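You operate a simulated robot arm through the tools that you are given. There is no shell and no other tool.

You run a simulated robot arm. Do the job below in one go: nothing can be reset, and whatever is moved stays where it is left.

Task
Wire the timing box as the white card says and set it to 5 Hz.

Only the result counts: the job must be done as asked and must still hold three seconds after the hand-in. Knocking over, shifting, dropping, spilling or breaking anything else fails it.

Robot
A 7-joint arm with a two-finger parallel gripper, fixed in place. Base frame: the origin is at the foot of the arm, x ahead of it, y to its left, z up; the work surface is at about z = 0.789. Lengths are in m, angles in degrees, forces in N, time in s.
With the tool pointing down near the work surface it reaches from about 0.1 to 0.66 m from the base axis. Its first joint turns from -66.0 to 66.0 degrees. Payload 1.57 kg.
Tool frame: the origin (TCP) lies between the finger pads and is the grasp point; the fingertips stand 0.03 m ahead of it; z points along the fingers, y is the line along which they close. Largest opening 0.08 m; finger width 0.017, thickness 0.012; the body of the gripper, 0.04 by 0.082 m, starts 0.08 m behind the TCP.
Orientation is that of the tool frame in the base frame, as a unit quaternion [x, y, z, w]. With the fingers straight down and closing along the base's y, the tool's x points along the base's -x, its y along +y and its z along -z.

Tools
- The arm moves only by the tool step_arm. Its argument "increments" is a list of rows, each a list of 7 numbers: the shift along the tool's x, y, z in units of 500 mm (1.0 is 500 mm), then the turn, a rotation vector about the tool's x, y, z in units of 90 degrees (1.0 is 90 degrees), then the closure, from 0 (fully open) to 1 (shut). In form: [[x, y, z, rx, ry, rz, grip], ...]. A call has 1 to 20 rows; each row is the pose to reach, as a shift and turn from the pose commanded when the call began, along the tool's axes at that moment. A call with a number of a shift or a turn outside -1 to 1 is refused whole. Each row takes 0.2 s and may step no farther than 0.05 m and 8.6 degrees from the row before; otherwise, or with a gripper value out of range, the whole call is refused. A pose out of reach is approached as far as the arm can. The call stops where the force on the tool passes 40 N (or 10 N more than at its start, if that is more) or the arm is blocked; 0.2 s more then pass. Each finger travels about 0.072 m/s and halts on what it meets, pressing with about 37 N; the grip force reading is that of the motor and also rises with nothing between the fingers. The clock runs only during rows and for 0.2 s after the last one: add rows that repeat a pose to give the fingers time. The reply holds the time, the measured pose of the TCP, the force on the tool along the base axes, the opening and the grip force, in the units named above and with some noise, with the torque about the TCP (base axes, N m) and any sound that the robot's microphone picked up, and new pictures: "pictures" is both (left out), scene, wrist or none.
- Cameras (640 x 400 px; columns grow to the right, rows downward): "scene" is fixed at [0.0641, 0.4396, 1.4362]; the picture's right is [-0.62, -0.78, 0.00], its down [-0.38, 0.30, -0.88] and it looks along [0.69, -0.54, -0.48] (base axes); focal length 306 px, centre (320, 200). "wrist" rides on the gripper at [0.072, -0.007, -0.122] in the tool frame; the picture's right is [0.09, 1.00, 0.00], its down [-0.84, 0.08, -0.54] and it looks along [-0.54, 0.05, 0.84] (tool axes); focal length 238 px, centre (320, 200). There is no depth. A picture from a camera that has moved, and an enlarged one, comes with that camera's place and axes in the base frame and with its lens. The place of the scene camera against the robot may be out by one fixed shift of up to 0.012 m in any direction.
- enlarge(camera, box): a new picture of the part [left, top, right, bottom] of that camera's present view, enlarged. The clock stands still meanwhile.
- job_done(): hands the job in; it is judged then, once.

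Nothing tells you positions but the pictures and the camera data. Unless the task says otherwise, let go and move clear before handing in.

The tools are called after "Call:" as name(argument=value, ...) on one line, values as JSON. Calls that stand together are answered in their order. step_arm: Moves the arm, as the interface text tells. Its arguments: {"type":"object","properties":{"increments":{"type":"array","items":{"type":"array","items":{"type":"number"}}},"pictures":{"type":"string","enum":["both","scene","wrist","none"]}},"required":["increments"]} The other tools are called the same way: enlarge (camera, box) takes an enlarged picture of a part of a camera's view; job_done () hands the job in.

At the start:

```text
time: 0.0
eef_pos: [0.3756, 0.0388, 1.2442]
tool_rot: [0.0, 1.0, 0.0, 0.0]
contact_force: [0.6, 0.9, 0.3]
moment: [-0.02, 0.0, 0.03]
opening: 0.0801
gripper_force: 0.0
```

scene: 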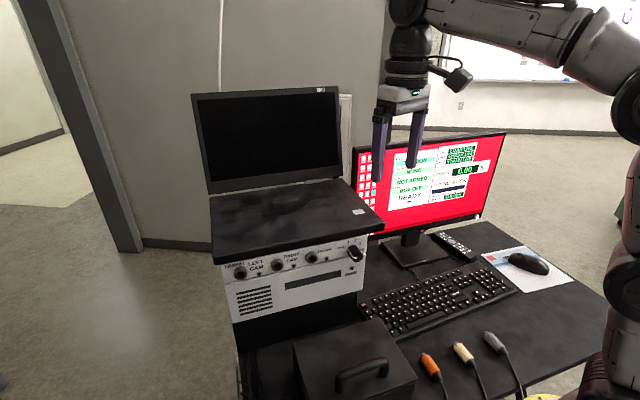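
wrist: 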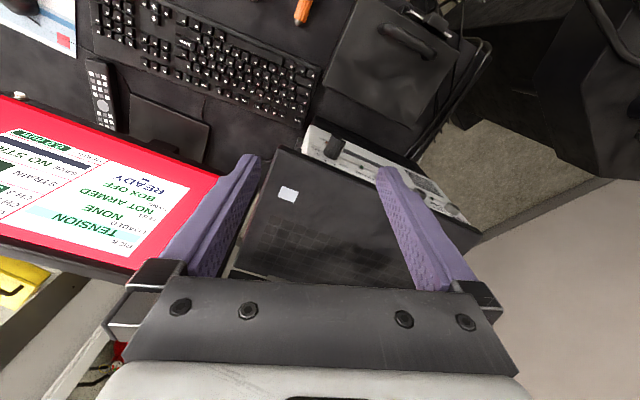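

I see a desk with a laptop on a timing box (with sockets labelled trigger, left cam, right cam...), a monitor, a keyboard and three cable plugs (orange, cream, grey). I'll enlarge the views to read the labels and find the white card.

Call:
enlarge(camera="scene", box=[210, 220, 380, 326])

Call:
enlarge(camera="scene", box=[340, 120, 520, 232])

Call:
enlarge(camera="scene", box=[380, 300, 580, 400])

Call:
enlarge(camera="wrist", box=[0, 80, 260, 400])

Call:
enlarge(camera="wrist", box=[260, 0, 500, 240])

```text
3.76 times, centred on (295, 273) of scene
camera zoom: at [0.0641, 0.4396, 1.4362], right [-0.62, -0.78, 0.0], down [-0.38, 0.3, -0.88], along [0.69, -0.54, -0.48], focal length 1152 px, centre (414, -75)
```

zoom: 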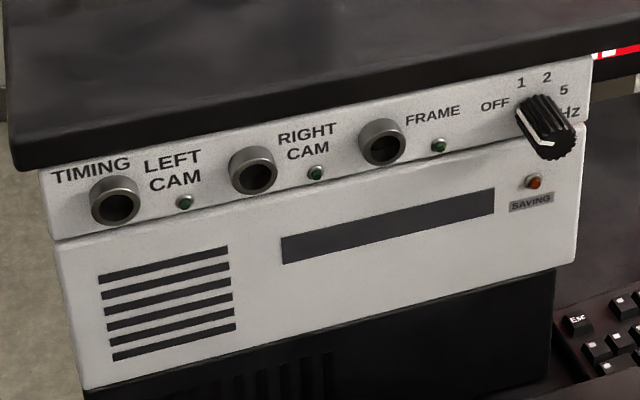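

```text
3.56 times, centred on (430, 176) of scene
camera zoom: at [0.0641, 0.4396, 1.4362], right [-0.62, -0.78, 0.0], down [-0.38, 0.3, -0.88], along [0.69, -0.54, -0.48], focal length 1088 px, centre (-71, 285)
```

zoom: 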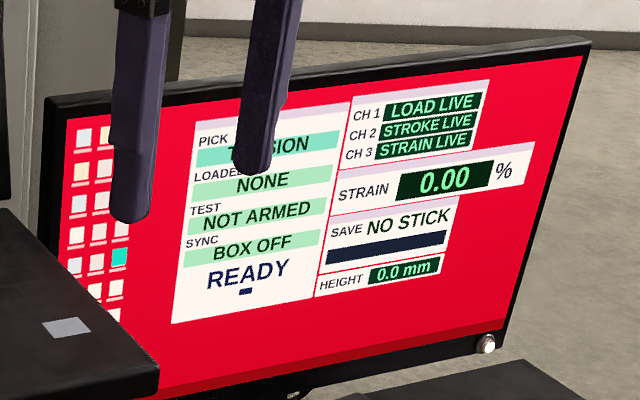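

```text
3.20 times, centred on (480, 350) of scene
camera zoom: at [0.0641, 0.4396, 1.4362], right [-0.62, -0.78, 0.0], down [-0.38, 0.3, -0.88], along [0.69, -0.54, -0.48], focal length 979 px, centre (-192, -280)
```

zoom: 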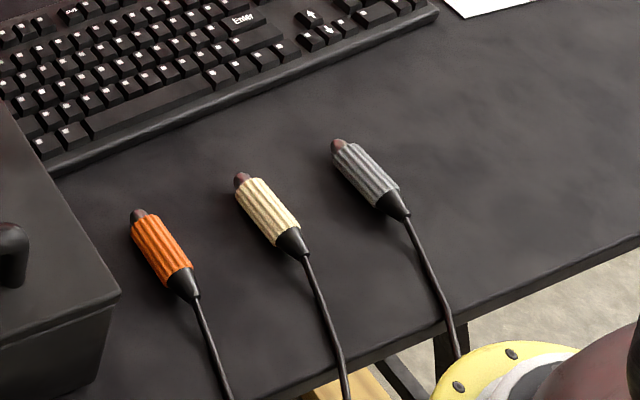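

```text
1.25 times, centred on (130, 240) of wrist
camera zoom: at [0.3018, 0.0309, 1.3677], right [-0.09, 1.0, 0.0], down [0.84, 0.08, 0.54], along [0.54, 0.05, -0.84], focal length 298 px, centre (558, 150)
```

zoom: 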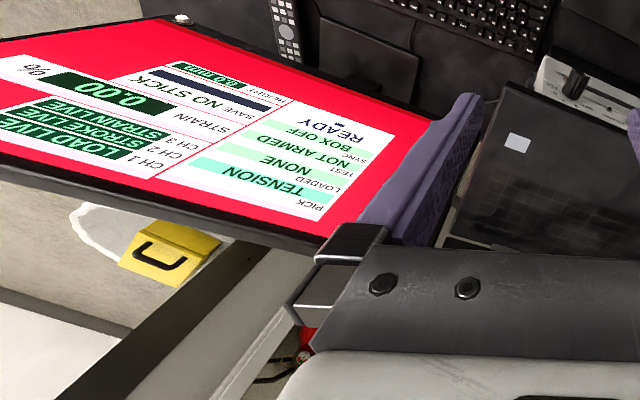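

```text
1.67 times, centred on (380, 120) of wrist
camera zoom: at [0.3018, 0.0309, 1.3677], right [-0.09, 1.0, 0.0], down [0.84, 0.08, 0.54], along [0.54, 0.05, -0.84], focal length 397 px, centre (220, 333)
```

zoom: 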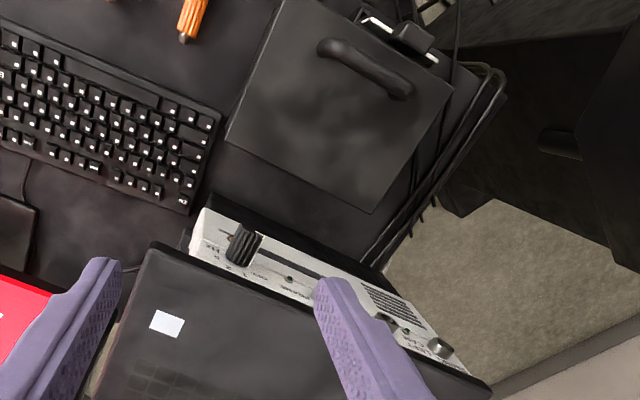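

I can see three sockets (TIMING, LEFT CAM, RIGHT CAM / FRAME labels) and a knob with OFF/1/2/5 Hz. Next I search for the white card: candidates are the sheet under the mouse, and the paper behind the laptop.

Call:
enlarge(camera="scene", box=[470, 230, 590, 305])

Call:
enlarge(camera="scene", box=[300, 70, 400, 190])

Call:
enlarge(camera="scene", box=[230, 290, 430, 400])

Call:
enlarge(camera="wrist", box=[0, 0, 160, 100])

Call:
enlarge(camera="wrist", box=[380, 0, 540, 100])

Call:
enlarge(camera="scene", box=[520, 100, 640, 250])

```text
5.33 times, centred on (530, 268) of scene
camera zoom: at [0.0641, 0.4396, 1.4362], right [-0.62, -0.78, 0.0], down [-0.38, 0.3, -0.88], along [0.69, -0.54, -0.48], focal length 1631 px, centre (-800, -160)
```

zoom: 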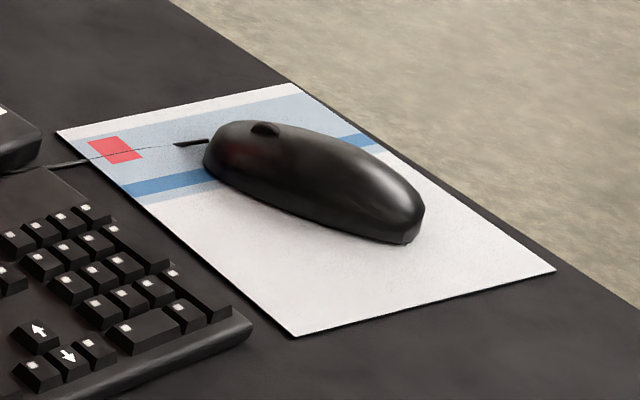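

```text
3.33 times, centred on (350, 130) of scene
camera zoom: at [0.0641, 0.4396, 1.4362], right [-0.62, -0.78, 0.0], down [-0.38, 0.3, -0.88], along [0.69, -0.54, -0.48], focal length 1020 px, centre (220, 433)
```

zoom: 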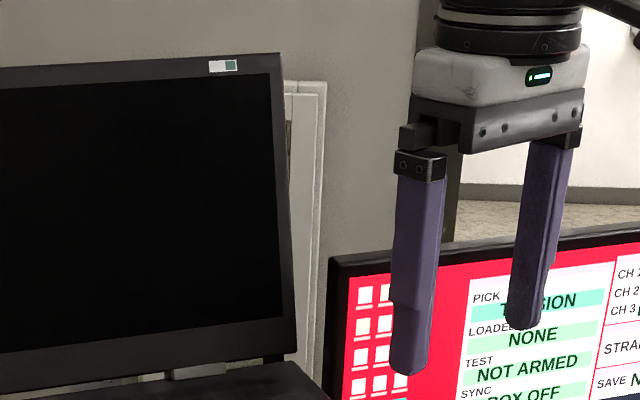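

```text
3.20 times, centred on (330, 345) of scene
camera zoom: at [0.0641, 0.4396, 1.4362], right [-0.62, -0.78, 0.0], down [-0.38, 0.3, -0.88], along [0.69, -0.54, -0.48], focal length 979 px, centre (288, -264)
```

zoom: 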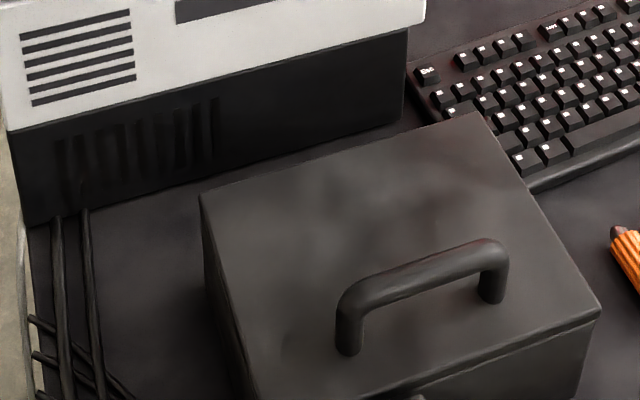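

```text
4.00 times, centred on (80, 50) of wrist
camera zoom: at [0.3018, 0.0309, 1.3677], right [-0.09, 1.0, 0.0], down [0.84, 0.08, 0.54], along [0.54, 0.05, -0.84], focal length 953 px, centre (1280, 800)
```

zoom: 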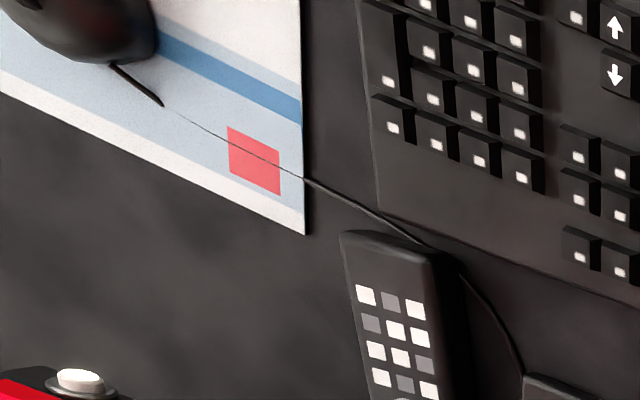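

```text
4.00 times, centred on (460, 50) of wrist
camera zoom: at [0.3018, 0.0309, 1.3677], right [-0.09, 1.0, 0.0], down [0.84, 0.08, 0.54], along [0.54, 0.05, -0.84], focal length 953 px, centre (-240, 800)
```

zoom: 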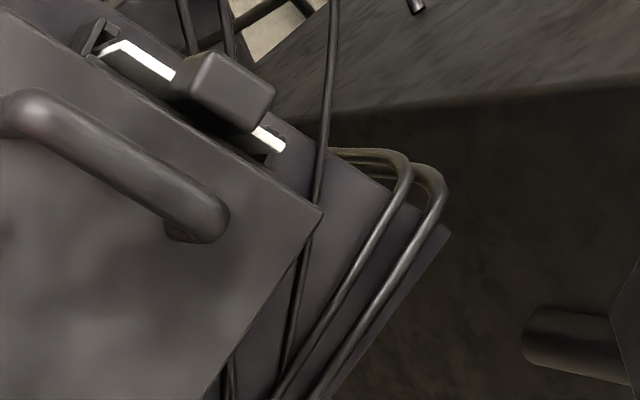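

```text
2.67 times, centred on (580, 175) of scene
camera zoom: at [0.0641, 0.4396, 1.4362], right [-0.62, -0.78, 0.0], down [-0.38, 0.3, -0.88], along [0.69, -0.54, -0.48], focal length 816 px, centre (-373, 267)
```

zoom: 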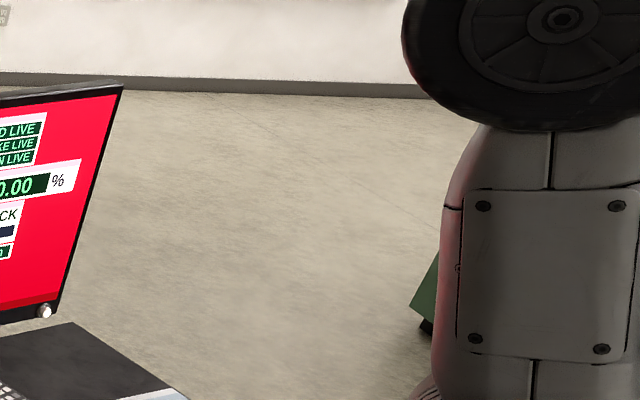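

The timing box face is at about x 0.43–0.52, y 0.06–0.28, z ≈ 1.025, facing the robot obliquely, and the three plugs lie on the near part of the desk. I haven't found the card, so I'll pull the arm back a bit to look at the near area.

Call:
step_arm(increments=[[0.08, 0, 0, 0, 0, 0, 0], [0.16, 0, 0, 0, 0, 0, 0], [0.24, 0, 0, 0, 0, 0, 0]])

```text
time: 0.8
eef_pos: [0.2545, 0.0385, 1.2434]
tool_rot: [0.0, 1.0, 0.0, 0.0]
contact_force: [0.5, -0.1, 0.4]
moment: [-0.02, -0.02, 0.04]
opening: 0.0803
gripper_force: 0.2
camera wrist: at [0.1811, 0.0314, 1.3676], right [-0.09, 1.0, 0.0], down [0.84, 0.08, 0.54], along [0.54, 0.05, -0.84], focal length 238 px, centre (320, 200)
```

scene: 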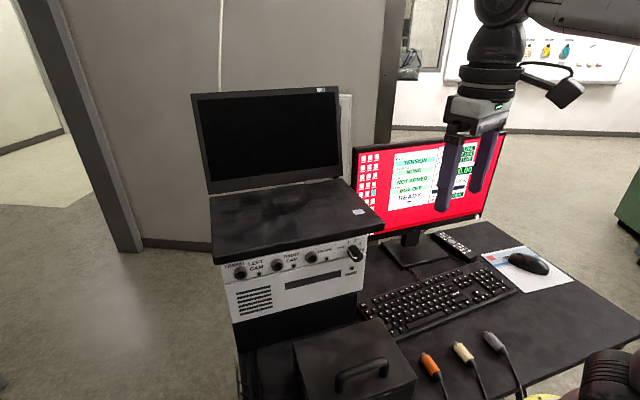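
wrist: 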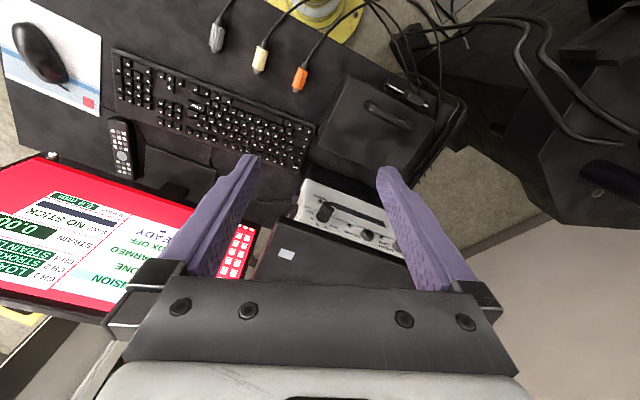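

A board on the far wall now shows coloured symbols; that could be the card. I'll zoom in on it.

Call:
enlarge(camera="scene", box=[440, 0, 640, 125])

Call:
enlarge(camera="scene", box=[520, 25, 600, 75])

Call:
enlarge(camera="wrist", box=[340, 0, 500, 100])

Call:
enlarge(camera="wrist", box=[180, 0, 340, 100])

```text
3.20 times, centred on (540, 62) of scene
camera zoom: at [0.0641, 0.4396, 1.4362], right [-0.62, -0.78, 0.0], down [-0.38, 0.3, -0.88], along [0.69, -0.54, -0.48], focal length 979 px, centre (-384, 640)
```

zoom: 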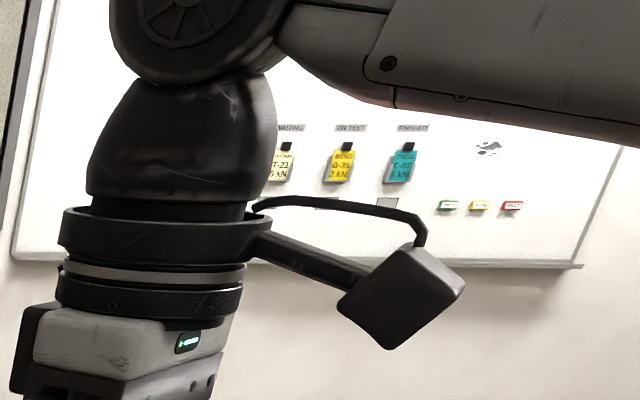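

```text
8.00 times, centred on (560, 50) of scene
camera zoom: at [0.0641, 0.4396, 1.4362], right [-0.62, -0.78, 0.0], down [-0.38, 0.3, -0.88], along [0.69, -0.54, -0.48], focal length 2447 px, centre (-1600, 1400)
```

zoom: 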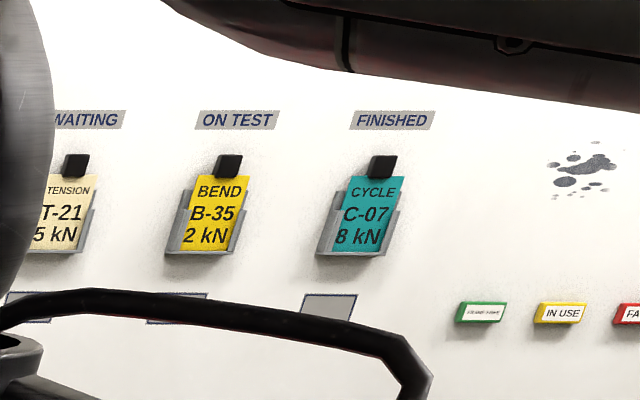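

```text
4.00 times, centred on (420, 50) of wrist
camera zoom: at [0.1811, 0.0314, 1.3676], right [-0.09, 1.0, 0.0], down [0.84, 0.08, 0.54], along [0.54, 0.05, -0.84], focal length 953 px, centre (-80, 800)
```

zoom: 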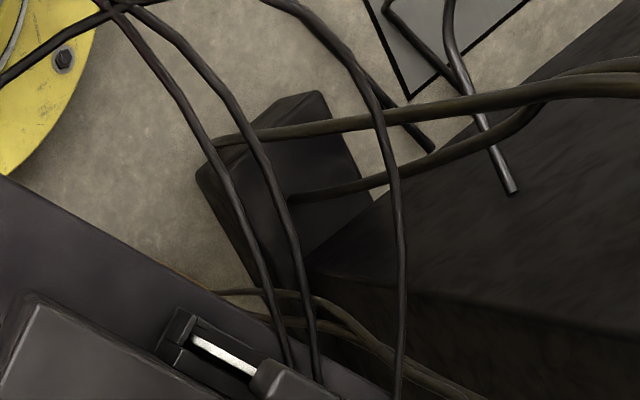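

```text
4.00 times, centred on (260, 50) of wrist
camera zoom: at [0.1811, 0.0314, 1.3676], right [-0.09, 1.0, 0.0], down [0.84, 0.08, 0.54], along [0.54, 0.05, -0.84], focal length 953 px, centre (560, 800)
```

zoom: 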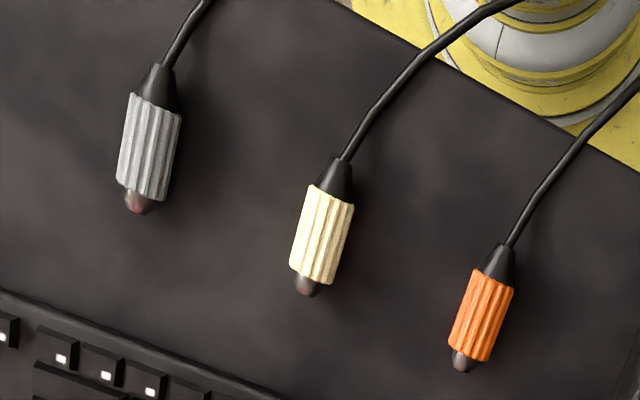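

The wall board only holds job tags, so the card is elsewhere. I'll pitch the wrist camera up to look around the room at a higher pose.

Call:
step_arm(increments=[[-0.05, 0, -0.05, 0, -0.09, 0, 0], [-0.1, 0, -0.1, 0, -0.18, 0, 0], [-0.15, 0, -0.15, 0, -0.27, 0, 0], [-0.2, 0, -0.2, 0, -0.36, 0, 0], [-0.2, 0, -0.2, 0, -0.45, 0, 0], [-0.2, 0, -0.2, 0, -0.54, 0, 0]])

```text
time: 2.2
eef_pos: [0.3562, 0.0387, 1.3442]
tool_rot: [0.0, 0.911, 0.0, 0.412]
contact_force: [0.7, 0.0, 0.2]
moment: [0.04, 0.03, 0.0]
opening: 0.0801
gripper_force: 0.1
camera wrist: at [0.215, 0.0317, 1.3724], right [-0.06, 1.0, -0.07], down [0.14, 0.08, 0.99], along [0.99, 0.05, -0.15], focal length 238 px, centre (320, 200)
```

scene: 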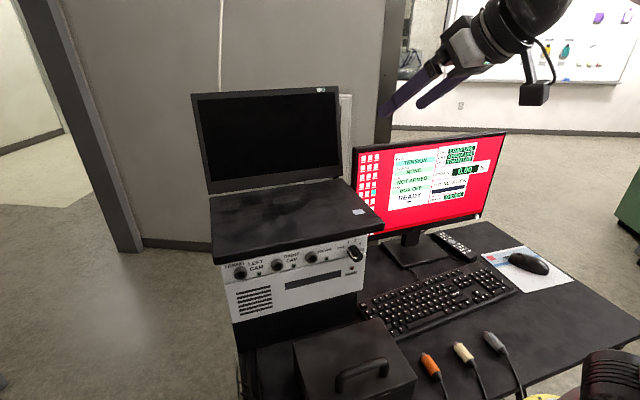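
wrist: 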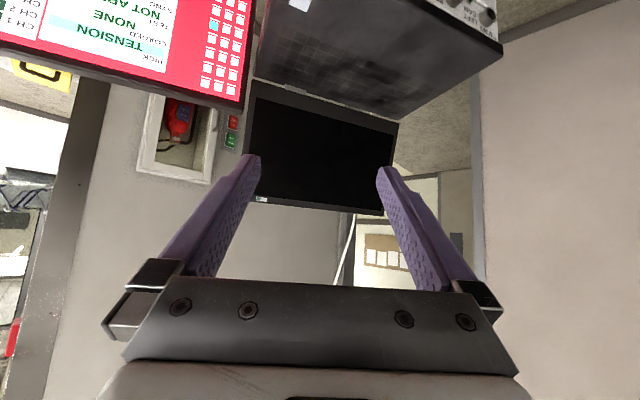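

Now more of the whiteboard and the left-hand background are visible; I'll zoom in on both.

Call:
enlarge(camera="scene", box=[540, 0, 640, 62])

Call:
enlarge(camera="wrist", box=[340, 190, 480, 290])

Call:
enlarge(camera="wrist", box=[0, 80, 160, 180])

Call:
enlarge(camera="wrist", box=[400, 0, 560, 100])

```text
6.40 times, centred on (590, 31) of scene
camera zoom: at [0.0641, 0.4396, 1.4362], right [-0.62, -0.78, 0.0], down [-0.38, 0.3, -0.88], along [0.69, -0.54, -0.48], focal length 1958 px, centre (-1408, 1282)
```

zoom: 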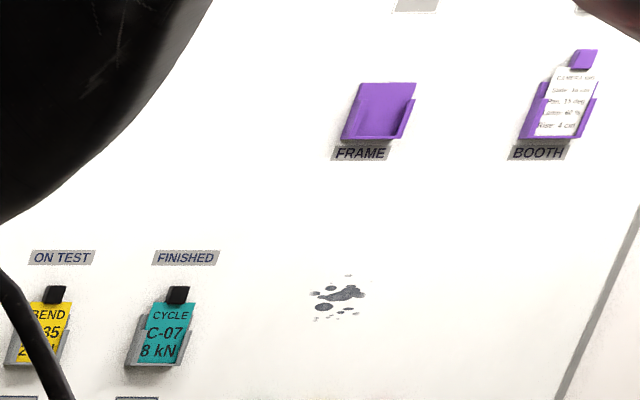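

```text
4.00 times, centred on (410, 240) of wrist
camera zoom: at [0.215, 0.0317, 1.3724], right [-0.06, 1.0, -0.07], down [0.14, 0.08, 0.99], along [0.99, 0.05, -0.15], focal length 953 px, centre (-40, 40)
```

zoom: 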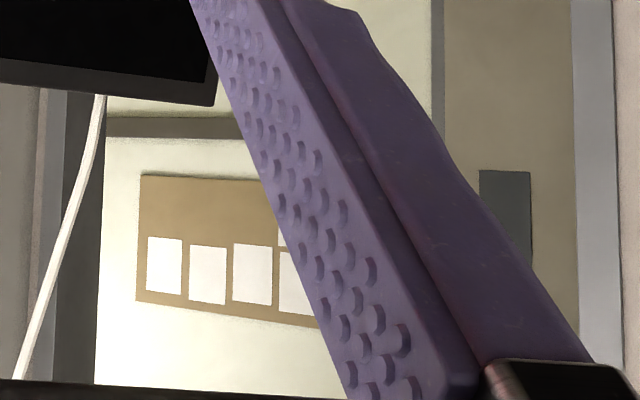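

```text
4.00 times, centred on (80, 130) of wrist
camera zoom: at [0.215, 0.0317, 1.3724], right [-0.06, 1.0, -0.07], down [0.14, 0.08, 0.99], along [0.99, 0.05, -0.15], focal length 953 px, centre (1280, 480)
```

zoom: 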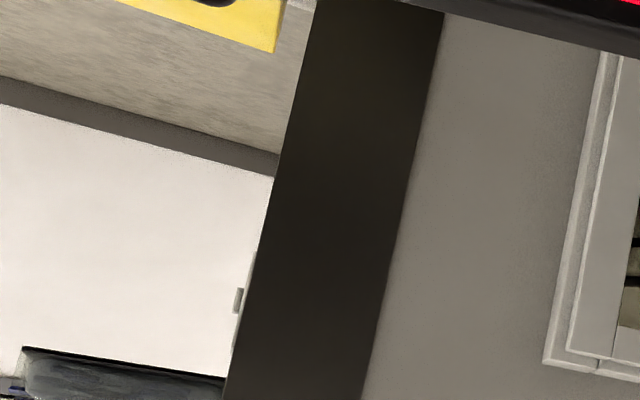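

```text
4.00 times, centred on (480, 50) of wrist
camera zoom: at [0.215, 0.0317, 1.3724], right [-0.06, 1.0, -0.07], down [0.14, 0.08, 0.99], along [0.99, 0.05, -0.15], focal length 953 px, centre (-320, 800)
```

zoom: 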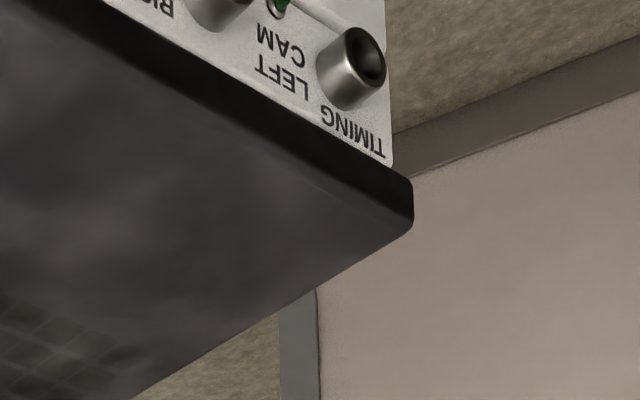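

A white card sits in the purple "BOOTH" pocket on the wall board, and there may be more off-picture. I'll zoom in hard.

Call:
enlarge(camera="scene", box=[618, 5, 640, 25])

Call:
enlarge(camera="scene", box=[590, 0, 640, 31])

Call:
enlarge(camera="scene", box=[440, 0, 560, 75])

```text
16.00 times, centred on (629, 15) of scene
camera zoom: at [0.0641, 0.4396, 1.4362], right [-0.62, -0.78, 0.0], down [-0.38, 0.3, -0.88], along [0.69, -0.54, -0.48], focal length 4894 px, centre (-4624, 3160)
```

zoom: 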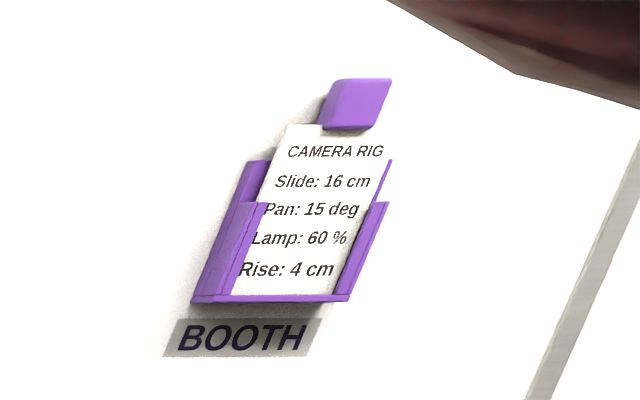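

```text
12.80 times, centred on (615, 16) of scene
camera zoom: at [0.0641, 0.4396, 1.4362], right [-0.62, -0.78, 0.0], down [-0.38, 0.3, -0.88], along [0.69, -0.54, -0.48], focal length 3915 px, centre (-3456, 2562)
```

zoom: 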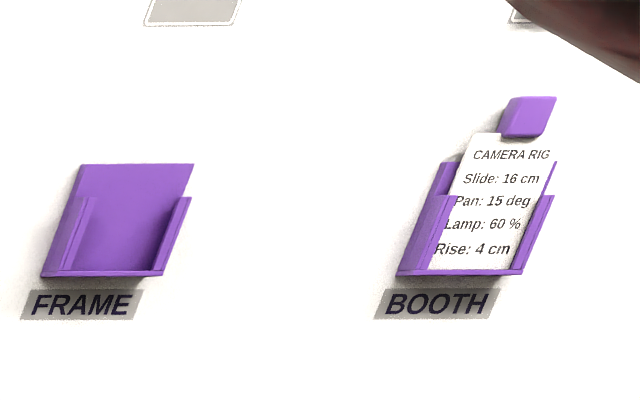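

```text
5.33 times, centred on (500, 38) of scene
camera zoom: at [0.0641, 0.4396, 1.4362], right [-0.62, -0.78, 0.0], down [-0.38, 0.3, -0.88], along [0.69, -0.54, -0.48], focal length 1631 px, centre (-640, 1067)
```

zoom: 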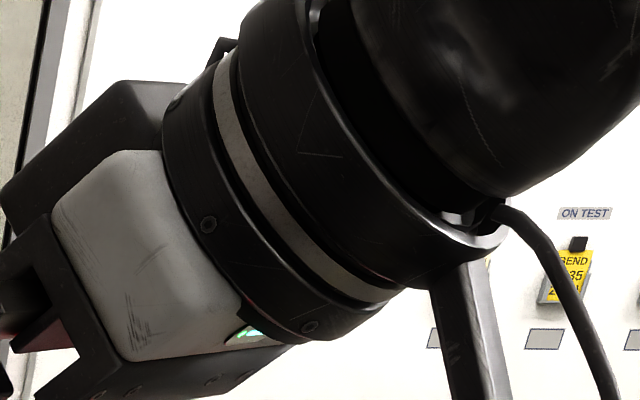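

That card is for a camera rig, not for the timing box. I'll turn the arm to the right to see the rest of the board and that side of the room.

Call:
step_arm(increments=[[-0.0028, -0.0874, 0.0032, 0.0583, 0, 0.0513, 0], [0.0015, -0.1746, -0.0017, 0.1167, 0, 0.1027, 0], [0.0128, -0.2604, -0.0146, 0.175, 0, 0.154, 0], [0.0309, -0.3434, -0.0351, 0.2333, 0, 0.2053, 0], [0.0554, -0.4226, -0.063, 0.2917, 0, 0.2567, 0], [0.0863, -0.4964, -0.0981, 0.35, 0, 0.308, 0], [0.1228, -0.5642, -0.1395, 0.4083, 0, 0.3593, 0], [0.1645, -0.6246, -0.1869, 0.4667, 0, 0.4107, 0]])

```text
time: 4.0
eef_pos: [0.2299, -0.2736, 1.3436]
tool_rot: [0.428, 0.804, -0.193, 0.363]
contact_force: [-0.3, 0.7, -0.5]
moment: [-0.01, 0.02, -0.01]
opening: 0.0799
gripper_force: 0.1
camera wrist: at [0.1462, -0.1631, 1.3716], right [0.79, 0.61, -0.07], down [0.15, -0.08, 0.99], along [0.59, -0.79, -0.15], focal length 238 px, centre (320, 200)
```

scene: 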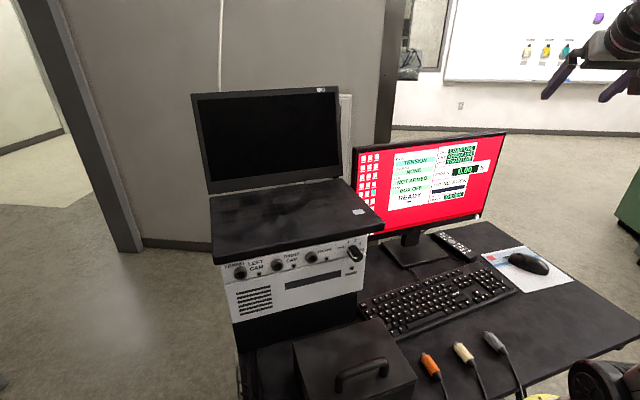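
wrist: 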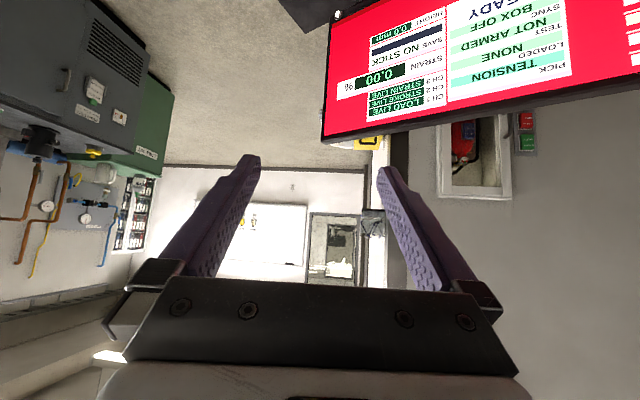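

Call:
enlarge(camera="wrist", box=[200, 180, 320, 290])

Call:
enlarge(camera="scene", box=[440, 0, 640, 90])

Call:
enlarge(camera="wrist", box=[0, 0, 200, 130])

Call:
enlarge(camera="wrist", box=[0, 130, 200, 260])

Call:
enlarge(camera="wrist", box=[420, 90, 560, 200])

```text
3.64 times, centred on (260, 235) of wrist
camera zoom: at [0.1462, -0.1631, 1.3716], right [0.79, 0.61, -0.07], down [0.15, -0.08, 0.99], along [0.59, -0.79, -0.15], focal length 867 px, centre (538, 73)
```

zoom: 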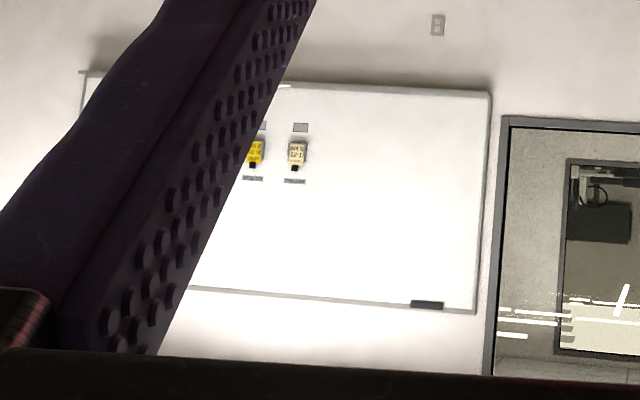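

```text
3.20 times, centred on (540, 45) of scene
camera zoom: at [0.0641, 0.4396, 1.4362], right [-0.62, -0.78, 0.0], down [-0.38, 0.3, -0.88], along [0.69, -0.54, -0.48], focal length 979 px, centre (-384, 696)
```

zoom: 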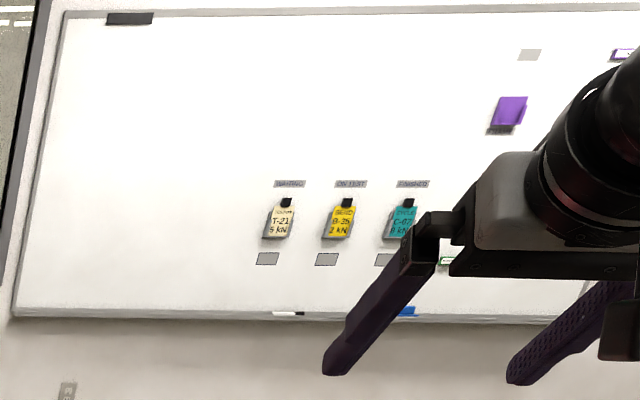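

```text
3.08 times, centred on (100, 65) of wrist
camera zoom: at [0.1462, -0.1631, 1.3716], right [0.79, 0.61, -0.07], down [0.15, -0.08, 0.99], along [0.59, -0.79, -0.15], focal length 733 px, centre (997, 615)
```

zoom: 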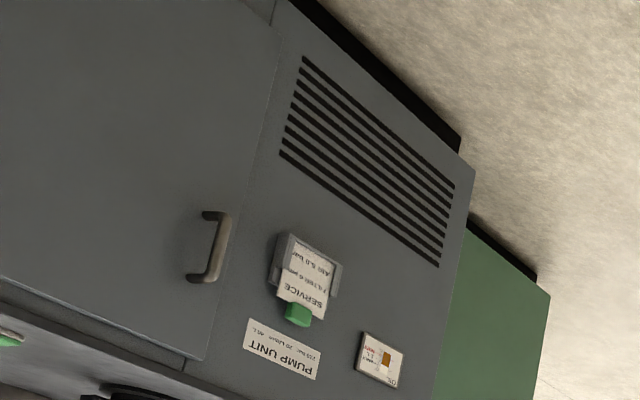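

```text
3.08 times, centred on (100, 195) of wrist
camera zoom: at [0.1462, -0.1631, 1.3716], right [0.79, 0.61, -0.07], down [0.15, -0.08, 0.99], along [0.59, -0.79, -0.15], focal length 733 px, centre (997, 215)
```

zoom: 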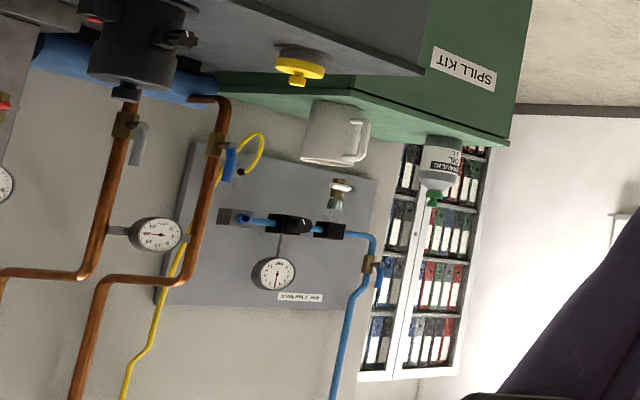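

```text
3.64 times, centred on (490, 145) of wrist
camera zoom: at [0.1462, -0.1631, 1.3716], right [0.79, 0.61, -0.07], down [0.15, -0.08, 0.99], along [0.59, -0.79, -0.15], focal length 867 px, centre (-298, 400)
```

zoom: 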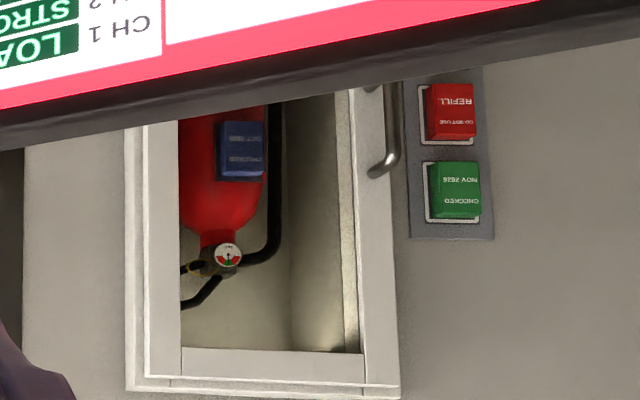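

That side only holds pump-service tags and binders. The "FRAME" pocket on the board is empty, so its card may be at the load frame on the left; I'll swing the camera round to the left.

Call:
step_arm(increments=[[0.0107, 0.092, -0.0122, -0.0625, 0, -0.055, 0], [0.0293, 0.181, -0.0333, -0.125, 0, -0.11, 0], [0.0553, 0.2658, -0.0629, -0.1875, 0, -0.165, 0], [0.0886, 0.3446, -0.1007, -0.25, 0, -0.22, 0], [0.1282, 0.4162, -0.1457, -0.3125, 0, -0.275, 0], [0.1737, 0.4792, -0.1974, -0.375, 0, -0.33, 0], [0.2241, 0.5328, -0.2547, -0.4375, 0, -0.385, 0], [0.2789, 0.5758, -0.317, -0.5, 0, -0.44, 0], [0.3369, 0.6078, -0.3828, -0.5625, 0, -0.495, 0], [0.3971, 0.628, -0.4512, -0.625, 0, -0.55, 0], [0.4584, 0.636, -0.521, -0.6875, 0, -0.605, 0], [0.5201, 0.632, -0.591, -0.75, 0, -0.66, 0]])

```text
time: 6.6
eef_pos: [0.2709, 0.2306, 1.3447]
tool_rot: [-0.267, 0.871, 0.121, 0.393]
contact_force: [-0.3, -0.1, 0.2]
moment: [-0.01, -0.01, 0.02]
opening: 0.0801
gripper_force: 0.0
camera wrist: at [0.1584, 0.1459, 1.3723], right [-0.61, 0.79, -0.07], down [0.08, 0.15, 0.99], along [0.79, 0.59, -0.15], focal length 238 px, centre (320, 200)
```

scene: 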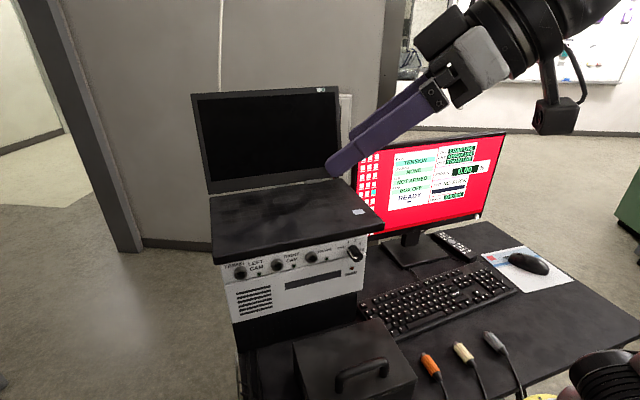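
wrist: 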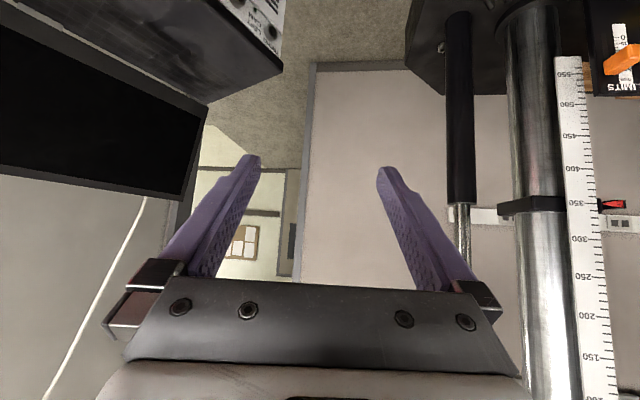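

The load frame with its scale is off to the left. I'll turn the gripper further left in place to see that machine's front.

Call:
step_arm(increments=[[0, 0, 0, -0.0625, 0, -0.055, 0], [0, 0, 0, -0.125, 0, -0.11, 0], [0, 0, 0, -0.1875, 0, -0.165, 0], [0, 0, 0, -0.25, 0, -0.22, 0], [0, 0, 0, -0.3125, 0, -0.275, 0], [0, 0, 0, -0.375, 0, -0.33, 0]])

```text
time: 8.0
eef_pos: [0.2716, 0.2279, 1.3444]
tool_rot: [-0.58, 0.703, 0.262, 0.318]
contact_force: [-0.1, -0.9, 0.3]
moment: [0.0, 0.02, 0.02]
opening: 0.0801
gripper_force: 0.0
camera wrist: at [0.2504, 0.0906, 1.3727], right [-0.99, 0.13, -0.07], down [-0.05, 0.16, 0.99], along [0.14, 0.98, -0.15], focal length 238 px, centre (320, 200)
```

scene: 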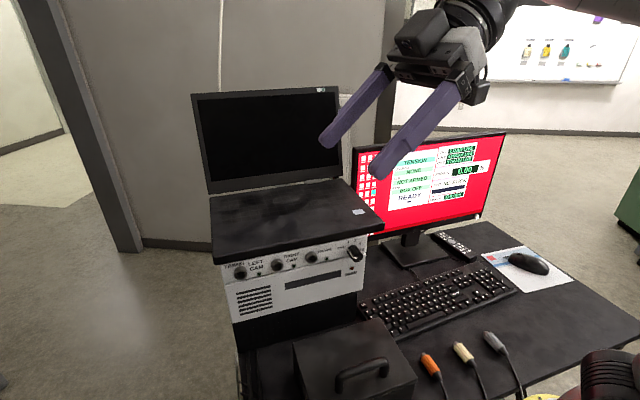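
wrist: 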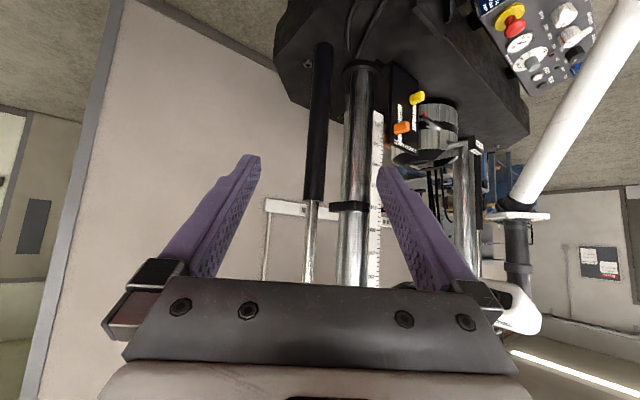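

The load frame, a control panel and a wall notice are visible; I'll zoom in on them.

Call:
enlarge(camera="wrist", box=[560, 220, 640, 290])

Call:
enlarge(camera="wrist", box=[460, 0, 620, 100])

Call:
enlarge(camera="wrist", box=[360, 70, 520, 200])

Call:
enlarge(camera="wrist", box=[0, 100, 160, 300])

```text
5.71 times, centred on (600, 255) of wrist
camera zoom: at [0.2504, 0.0906, 1.3727], right [-0.99, 0.13, -0.07], down [-0.05, 0.16, 0.99], along [0.14, 0.98, -0.15], focal length 1362 px, centre (-1280, -114)
```

zoom: 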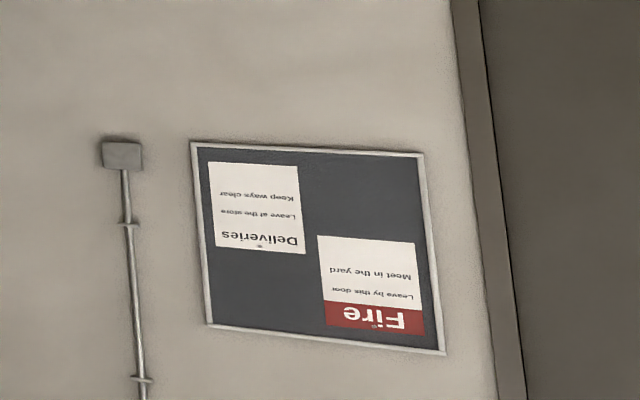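

```text
4.00 times, centred on (540, 50) of wrist
camera zoom: at [0.2504, 0.0906, 1.3727], right [-0.99, 0.13, -0.07], down [-0.05, 0.16, 0.99], along [0.14, 0.98, -0.15], focal length 953 px, centre (-560, 800)
```

zoom: 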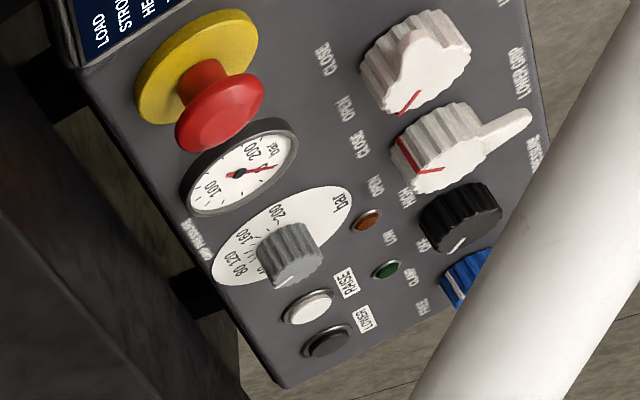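

```text
3.08 times, centred on (440, 135) of wrist
camera zoom: at [0.2504, 0.0906, 1.3727], right [-0.99, 0.13, -0.07], down [-0.05, 0.16, 0.99], along [0.14, 0.98, -0.15], focal length 733 px, centre (-49, 400)
```

zoom: 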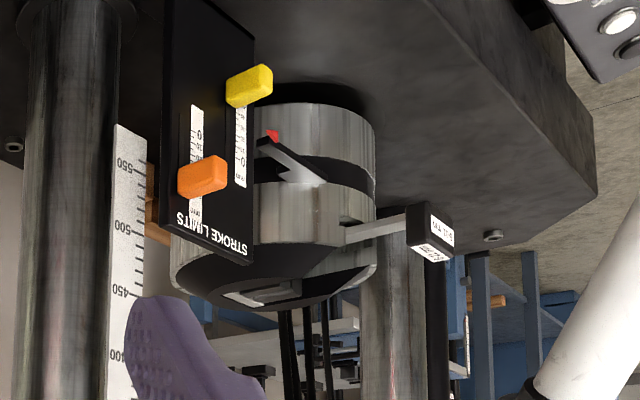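

```text
2.00 times, centred on (80, 200) of wrist
camera zoom: at [0.2504, 0.0906, 1.3727], right [-0.99, 0.13, -0.07], down [-0.05, 0.16, 0.99], along [0.14, 0.98, -0.15], focal length 477 px, centre (800, 200)
```

zoom: 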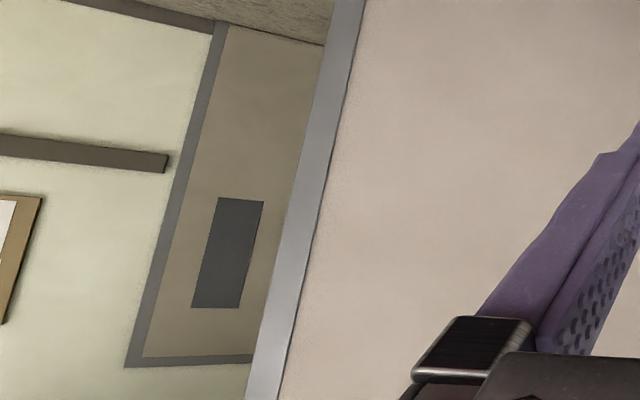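

The card isn't here either. I now suspect the white strip in a black holder on the near side of the black case (around x 0.25, y 0.22) is the card seen edge-on, so I'll level the tool, swing back and look at it from the robot's side.

Call:
step_arm(increments=[[0, 0, 0, 0, 0.09, 0, 0], [0, 0, 0, 0, 0.18, 0, 0], [0, 0, 0, 0, 0.27, 0, 0], [0, 0, 0, 0, 0.36, 0, 0], [0, 0, 0, 0, 0.45, 0, 0], [0, 0, 0, 0, 0.54, 0, 0]])

```text
time: 9.4
eef_pos: [0.2642, 0.2224, 1.3082]
tool_rot: [-0.636, 0.772, -0.001, 0.001]
contact_force: [-0.7, 0.1, 0.8]
moment: [0.01, -0.04, 0.02]
opening: 0.0801
gripper_force: 0.1
out of reach, approached as far as the arm can: row 5, 6
camera wrist: at [0.2557, 0.1499, 1.4312], right [-0.99, 0.1, 0.0], down [0.08, 0.84, 0.54], along [0.06, 0.54, -0.84], focal length 238 px, centre (320, 200)
```

scene: 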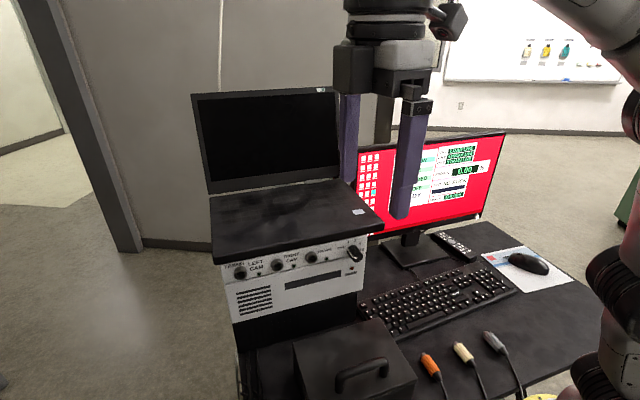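
wrist: 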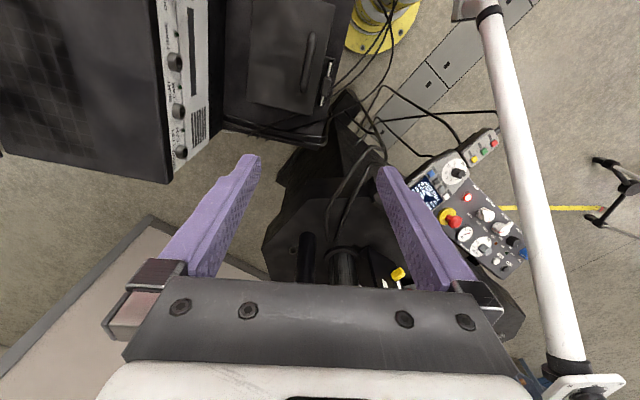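

Now the camera overlooks the case, box and cables from above. I'll zoom in on the white strip by the case and the box face.

Call:
enlarge(camera="wrist", box=[280, 20, 400, 140])

Call:
enlarge(camera="wrist", box=[140, 0, 240, 180])

Call:
enlarge(camera="wrist", box=[400, 120, 540, 280])

```text
3.33 times, centred on (340, 80) of wrist
camera zoom: at [0.2557, 0.1499, 1.4312], right [-0.99, 0.1, 0.0], down [0.08, 0.84, 0.54], along [0.06, 0.54, -0.84], focal length 794 px, centre (253, 600)
```

zoom: 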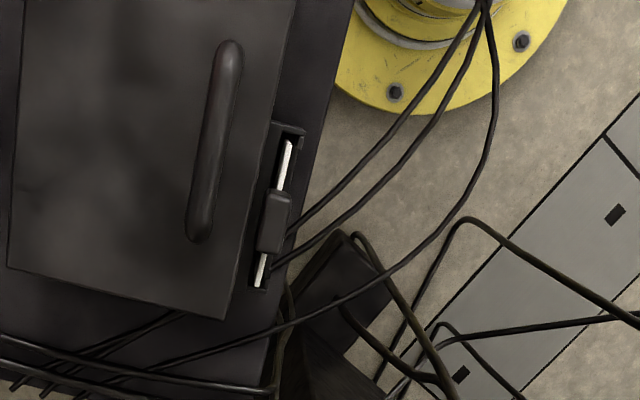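

```text
2.22 times, centred on (190, 90) of wrist
camera zoom: at [0.2557, 0.1499, 1.4312], right [-0.99, 0.1, 0.0], down [0.08, 0.84, 0.54], along [0.06, 0.54, -0.84], focal length 530 px, centre (609, 444)
```

zoom: 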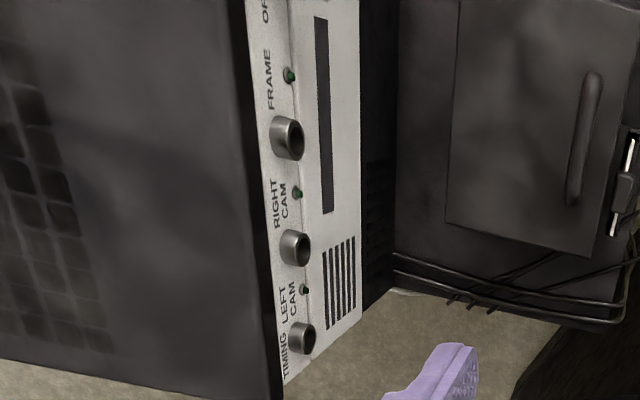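

```text
2.50 times, centred on (470, 200) of wrist
camera zoom: at [0.2557, 0.1499, 1.4312], right [-0.99, 0.1, 0.0], down [0.08, 0.84, 0.54], along [0.06, 0.54, -0.84], focal length 596 px, centre (-55, 200)
```

zoom: 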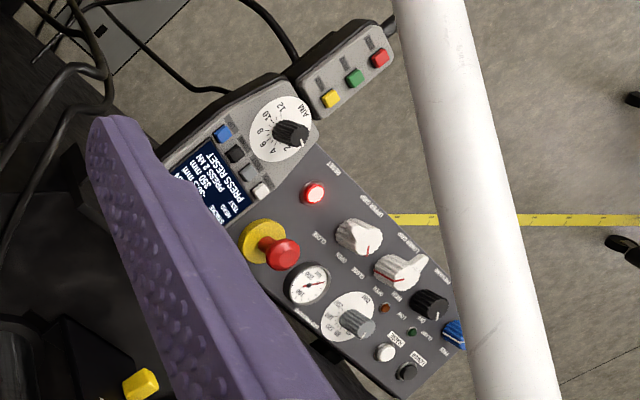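

The strip is a white card standing in a black pocket with a black clip on the case's robot-facing side. I'll move the tool to about (0.16, 0.225, 1.10), facing straight ahead, so the wrist camera sees that side.

Call:
step_arm(increments=[[0.0044, 0.0196, 0.0444, 0, 0, 0.0798, 0], [0.0087, 0.0393, 0.0887, 0, 0, 0.1596, 0], [0.0131, 0.0589, 0.1331, 0, 0, 0.2395, 0], [0.0175, 0.0785, 0.1775, 0, 0, 0.3193, 0], [0.0218, 0.0982, 0.2218, 0, 0, 0.3991, 0], [0.0262, 0.1178, 0.2662, 0, 0, 0.4789, 0], [0.0305, 0.1375, 0.3105, 0, 0, 0.5587, 0], [0.0349, 0.1571, 0.3549, 0, 0, 0.6385, 0], [0.0393, 0.1767, 0.3993, 0, 0, 0.7184, 0], [0.0436, 0.1964, 0.4436, 0, 0, 0.7982, 0], [0.048, 0.216, 0.488, 0, 0, 0.878, 0]])

```text
time: 11.8
eef_pos: [0.1548, 0.2186, 1.0647]
tool_rot: [0.002, 1.0, 0.0, 0.0]
contact_force: [-0.4, 0.1, -0.9]
moment: [0.0, 0.01, 0.01]
opening: 0.0804
gripper_force: 0.0
camera wrist: at [0.0809, 0.2129, 1.1872], right [-0.09, 1.0, 0.0], down [0.84, 0.07, 0.54], along [0.54, 0.05, -0.84], focal length 238 px, centre (320, 200)
```

scene: 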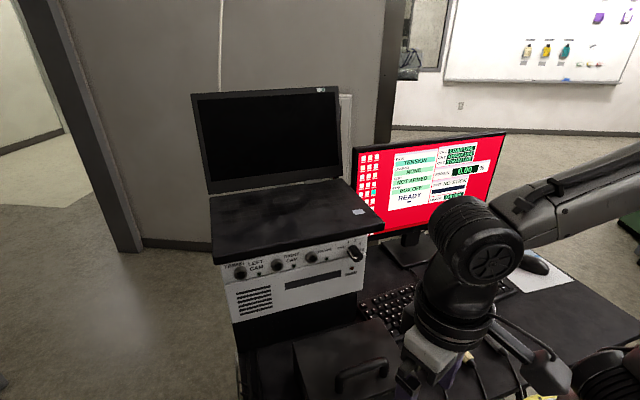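
wrist: 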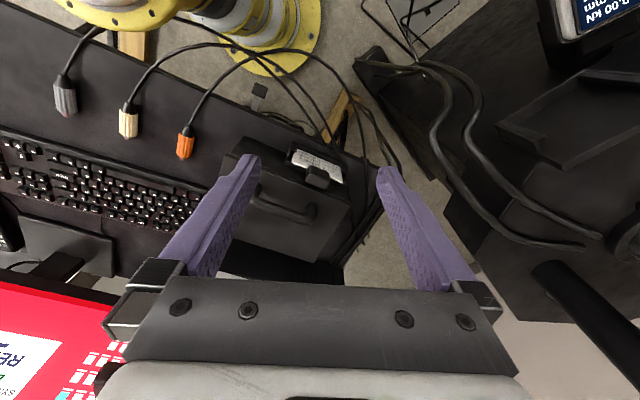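

The white card is now visible at the case's near side. I'll zoom in to read it.

Call:
enlarge(camera="wrist", box=[280, 140, 360, 195])

Call:
enlarge(camera="wrist", box=[20, 10, 220, 170])

```text
7.27 times, centred on (320, 168) of wrist
camera zoom: at [0.0809, 0.2129, 1.1872], right [-0.09, 1.0, 0.0], down [0.84, 0.07, 0.54], along [0.54, 0.05, -0.84], focal length 1734 px, centre (320, 436)
```

zoom: 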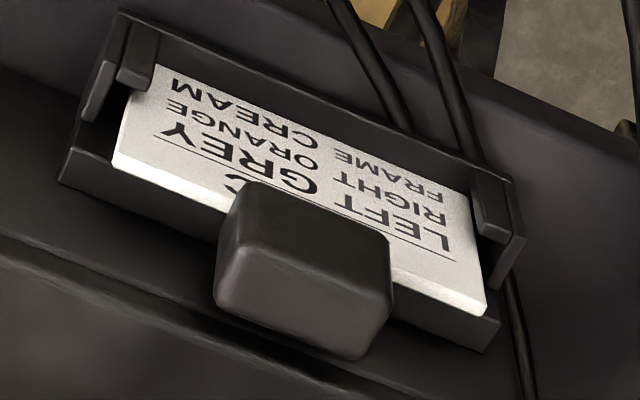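

```text
2.50 times, centred on (120, 90) of wrist
camera zoom: at [0.0809, 0.2129, 1.1872], right [-0.09, 1.0, 0.0], down [0.84, 0.07, 0.54], along [0.54, 0.05, -0.84], focal length 596 px, centre (820, 475)
```

zoom: 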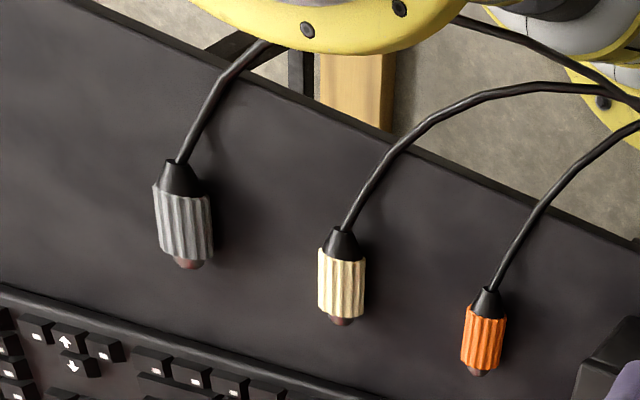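

The card reads LEFT = GREY, RIGHT = ORANGE, FRAME = CREAM. Next I'll look squarely at the box face from about 0.13 m in front of it to locate the sockets, their labels and the knob exactly.

Call:
step_arm(increments=[[-0.07, 0.0147, -0.0027, 0.0147, -0.0731, 0.0405, 0], [-0.14, 0.0293, -0.0053, 0.0295, -0.1461, 0.081, 0], [-0.21, 0.044, -0.008, 0.0442, -0.2192, 0.1215, 0], [-0.28, 0.0587, -0.0107, 0.0589, -0.2923, 0.1619, 0], [-0.35, 0.0733, -0.0133, 0.0737, -0.3653, 0.2024, 0], [-0.42, 0.088, -0.016, 0.0884, -0.4384, 0.2429, 0]])

```text
time: 13.2
eef_pos: [0.3643, 0.2644, 1.0718]
tool_rot: [0.188, 0.921, -0.067, 0.335]
contact_force: [-0.2, 0.0, -1.1]
moment: [-0.02, -0.01, -0.02]
opening: 0.08
gripper_force: 0.0
camera wrist: at [0.2372, 0.3098, 1.1199], right [0.32, 0.94, -0.06], down [0.3, -0.04, 0.95], along [0.9, -0.33, -0.3], focal length 238 px, centre (320, 200)
```

scene: 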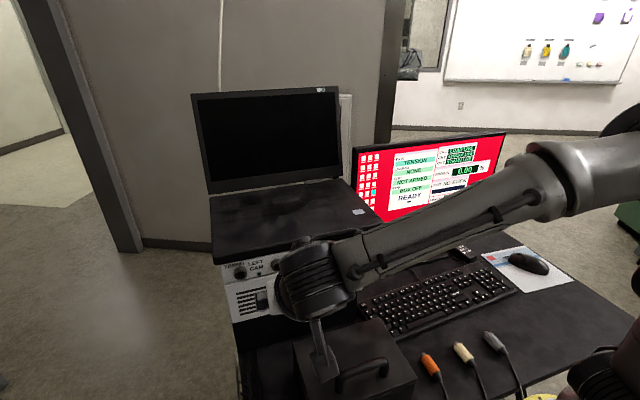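
wrist: 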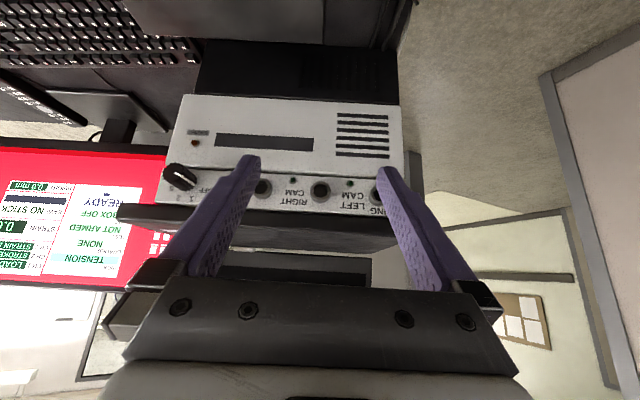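

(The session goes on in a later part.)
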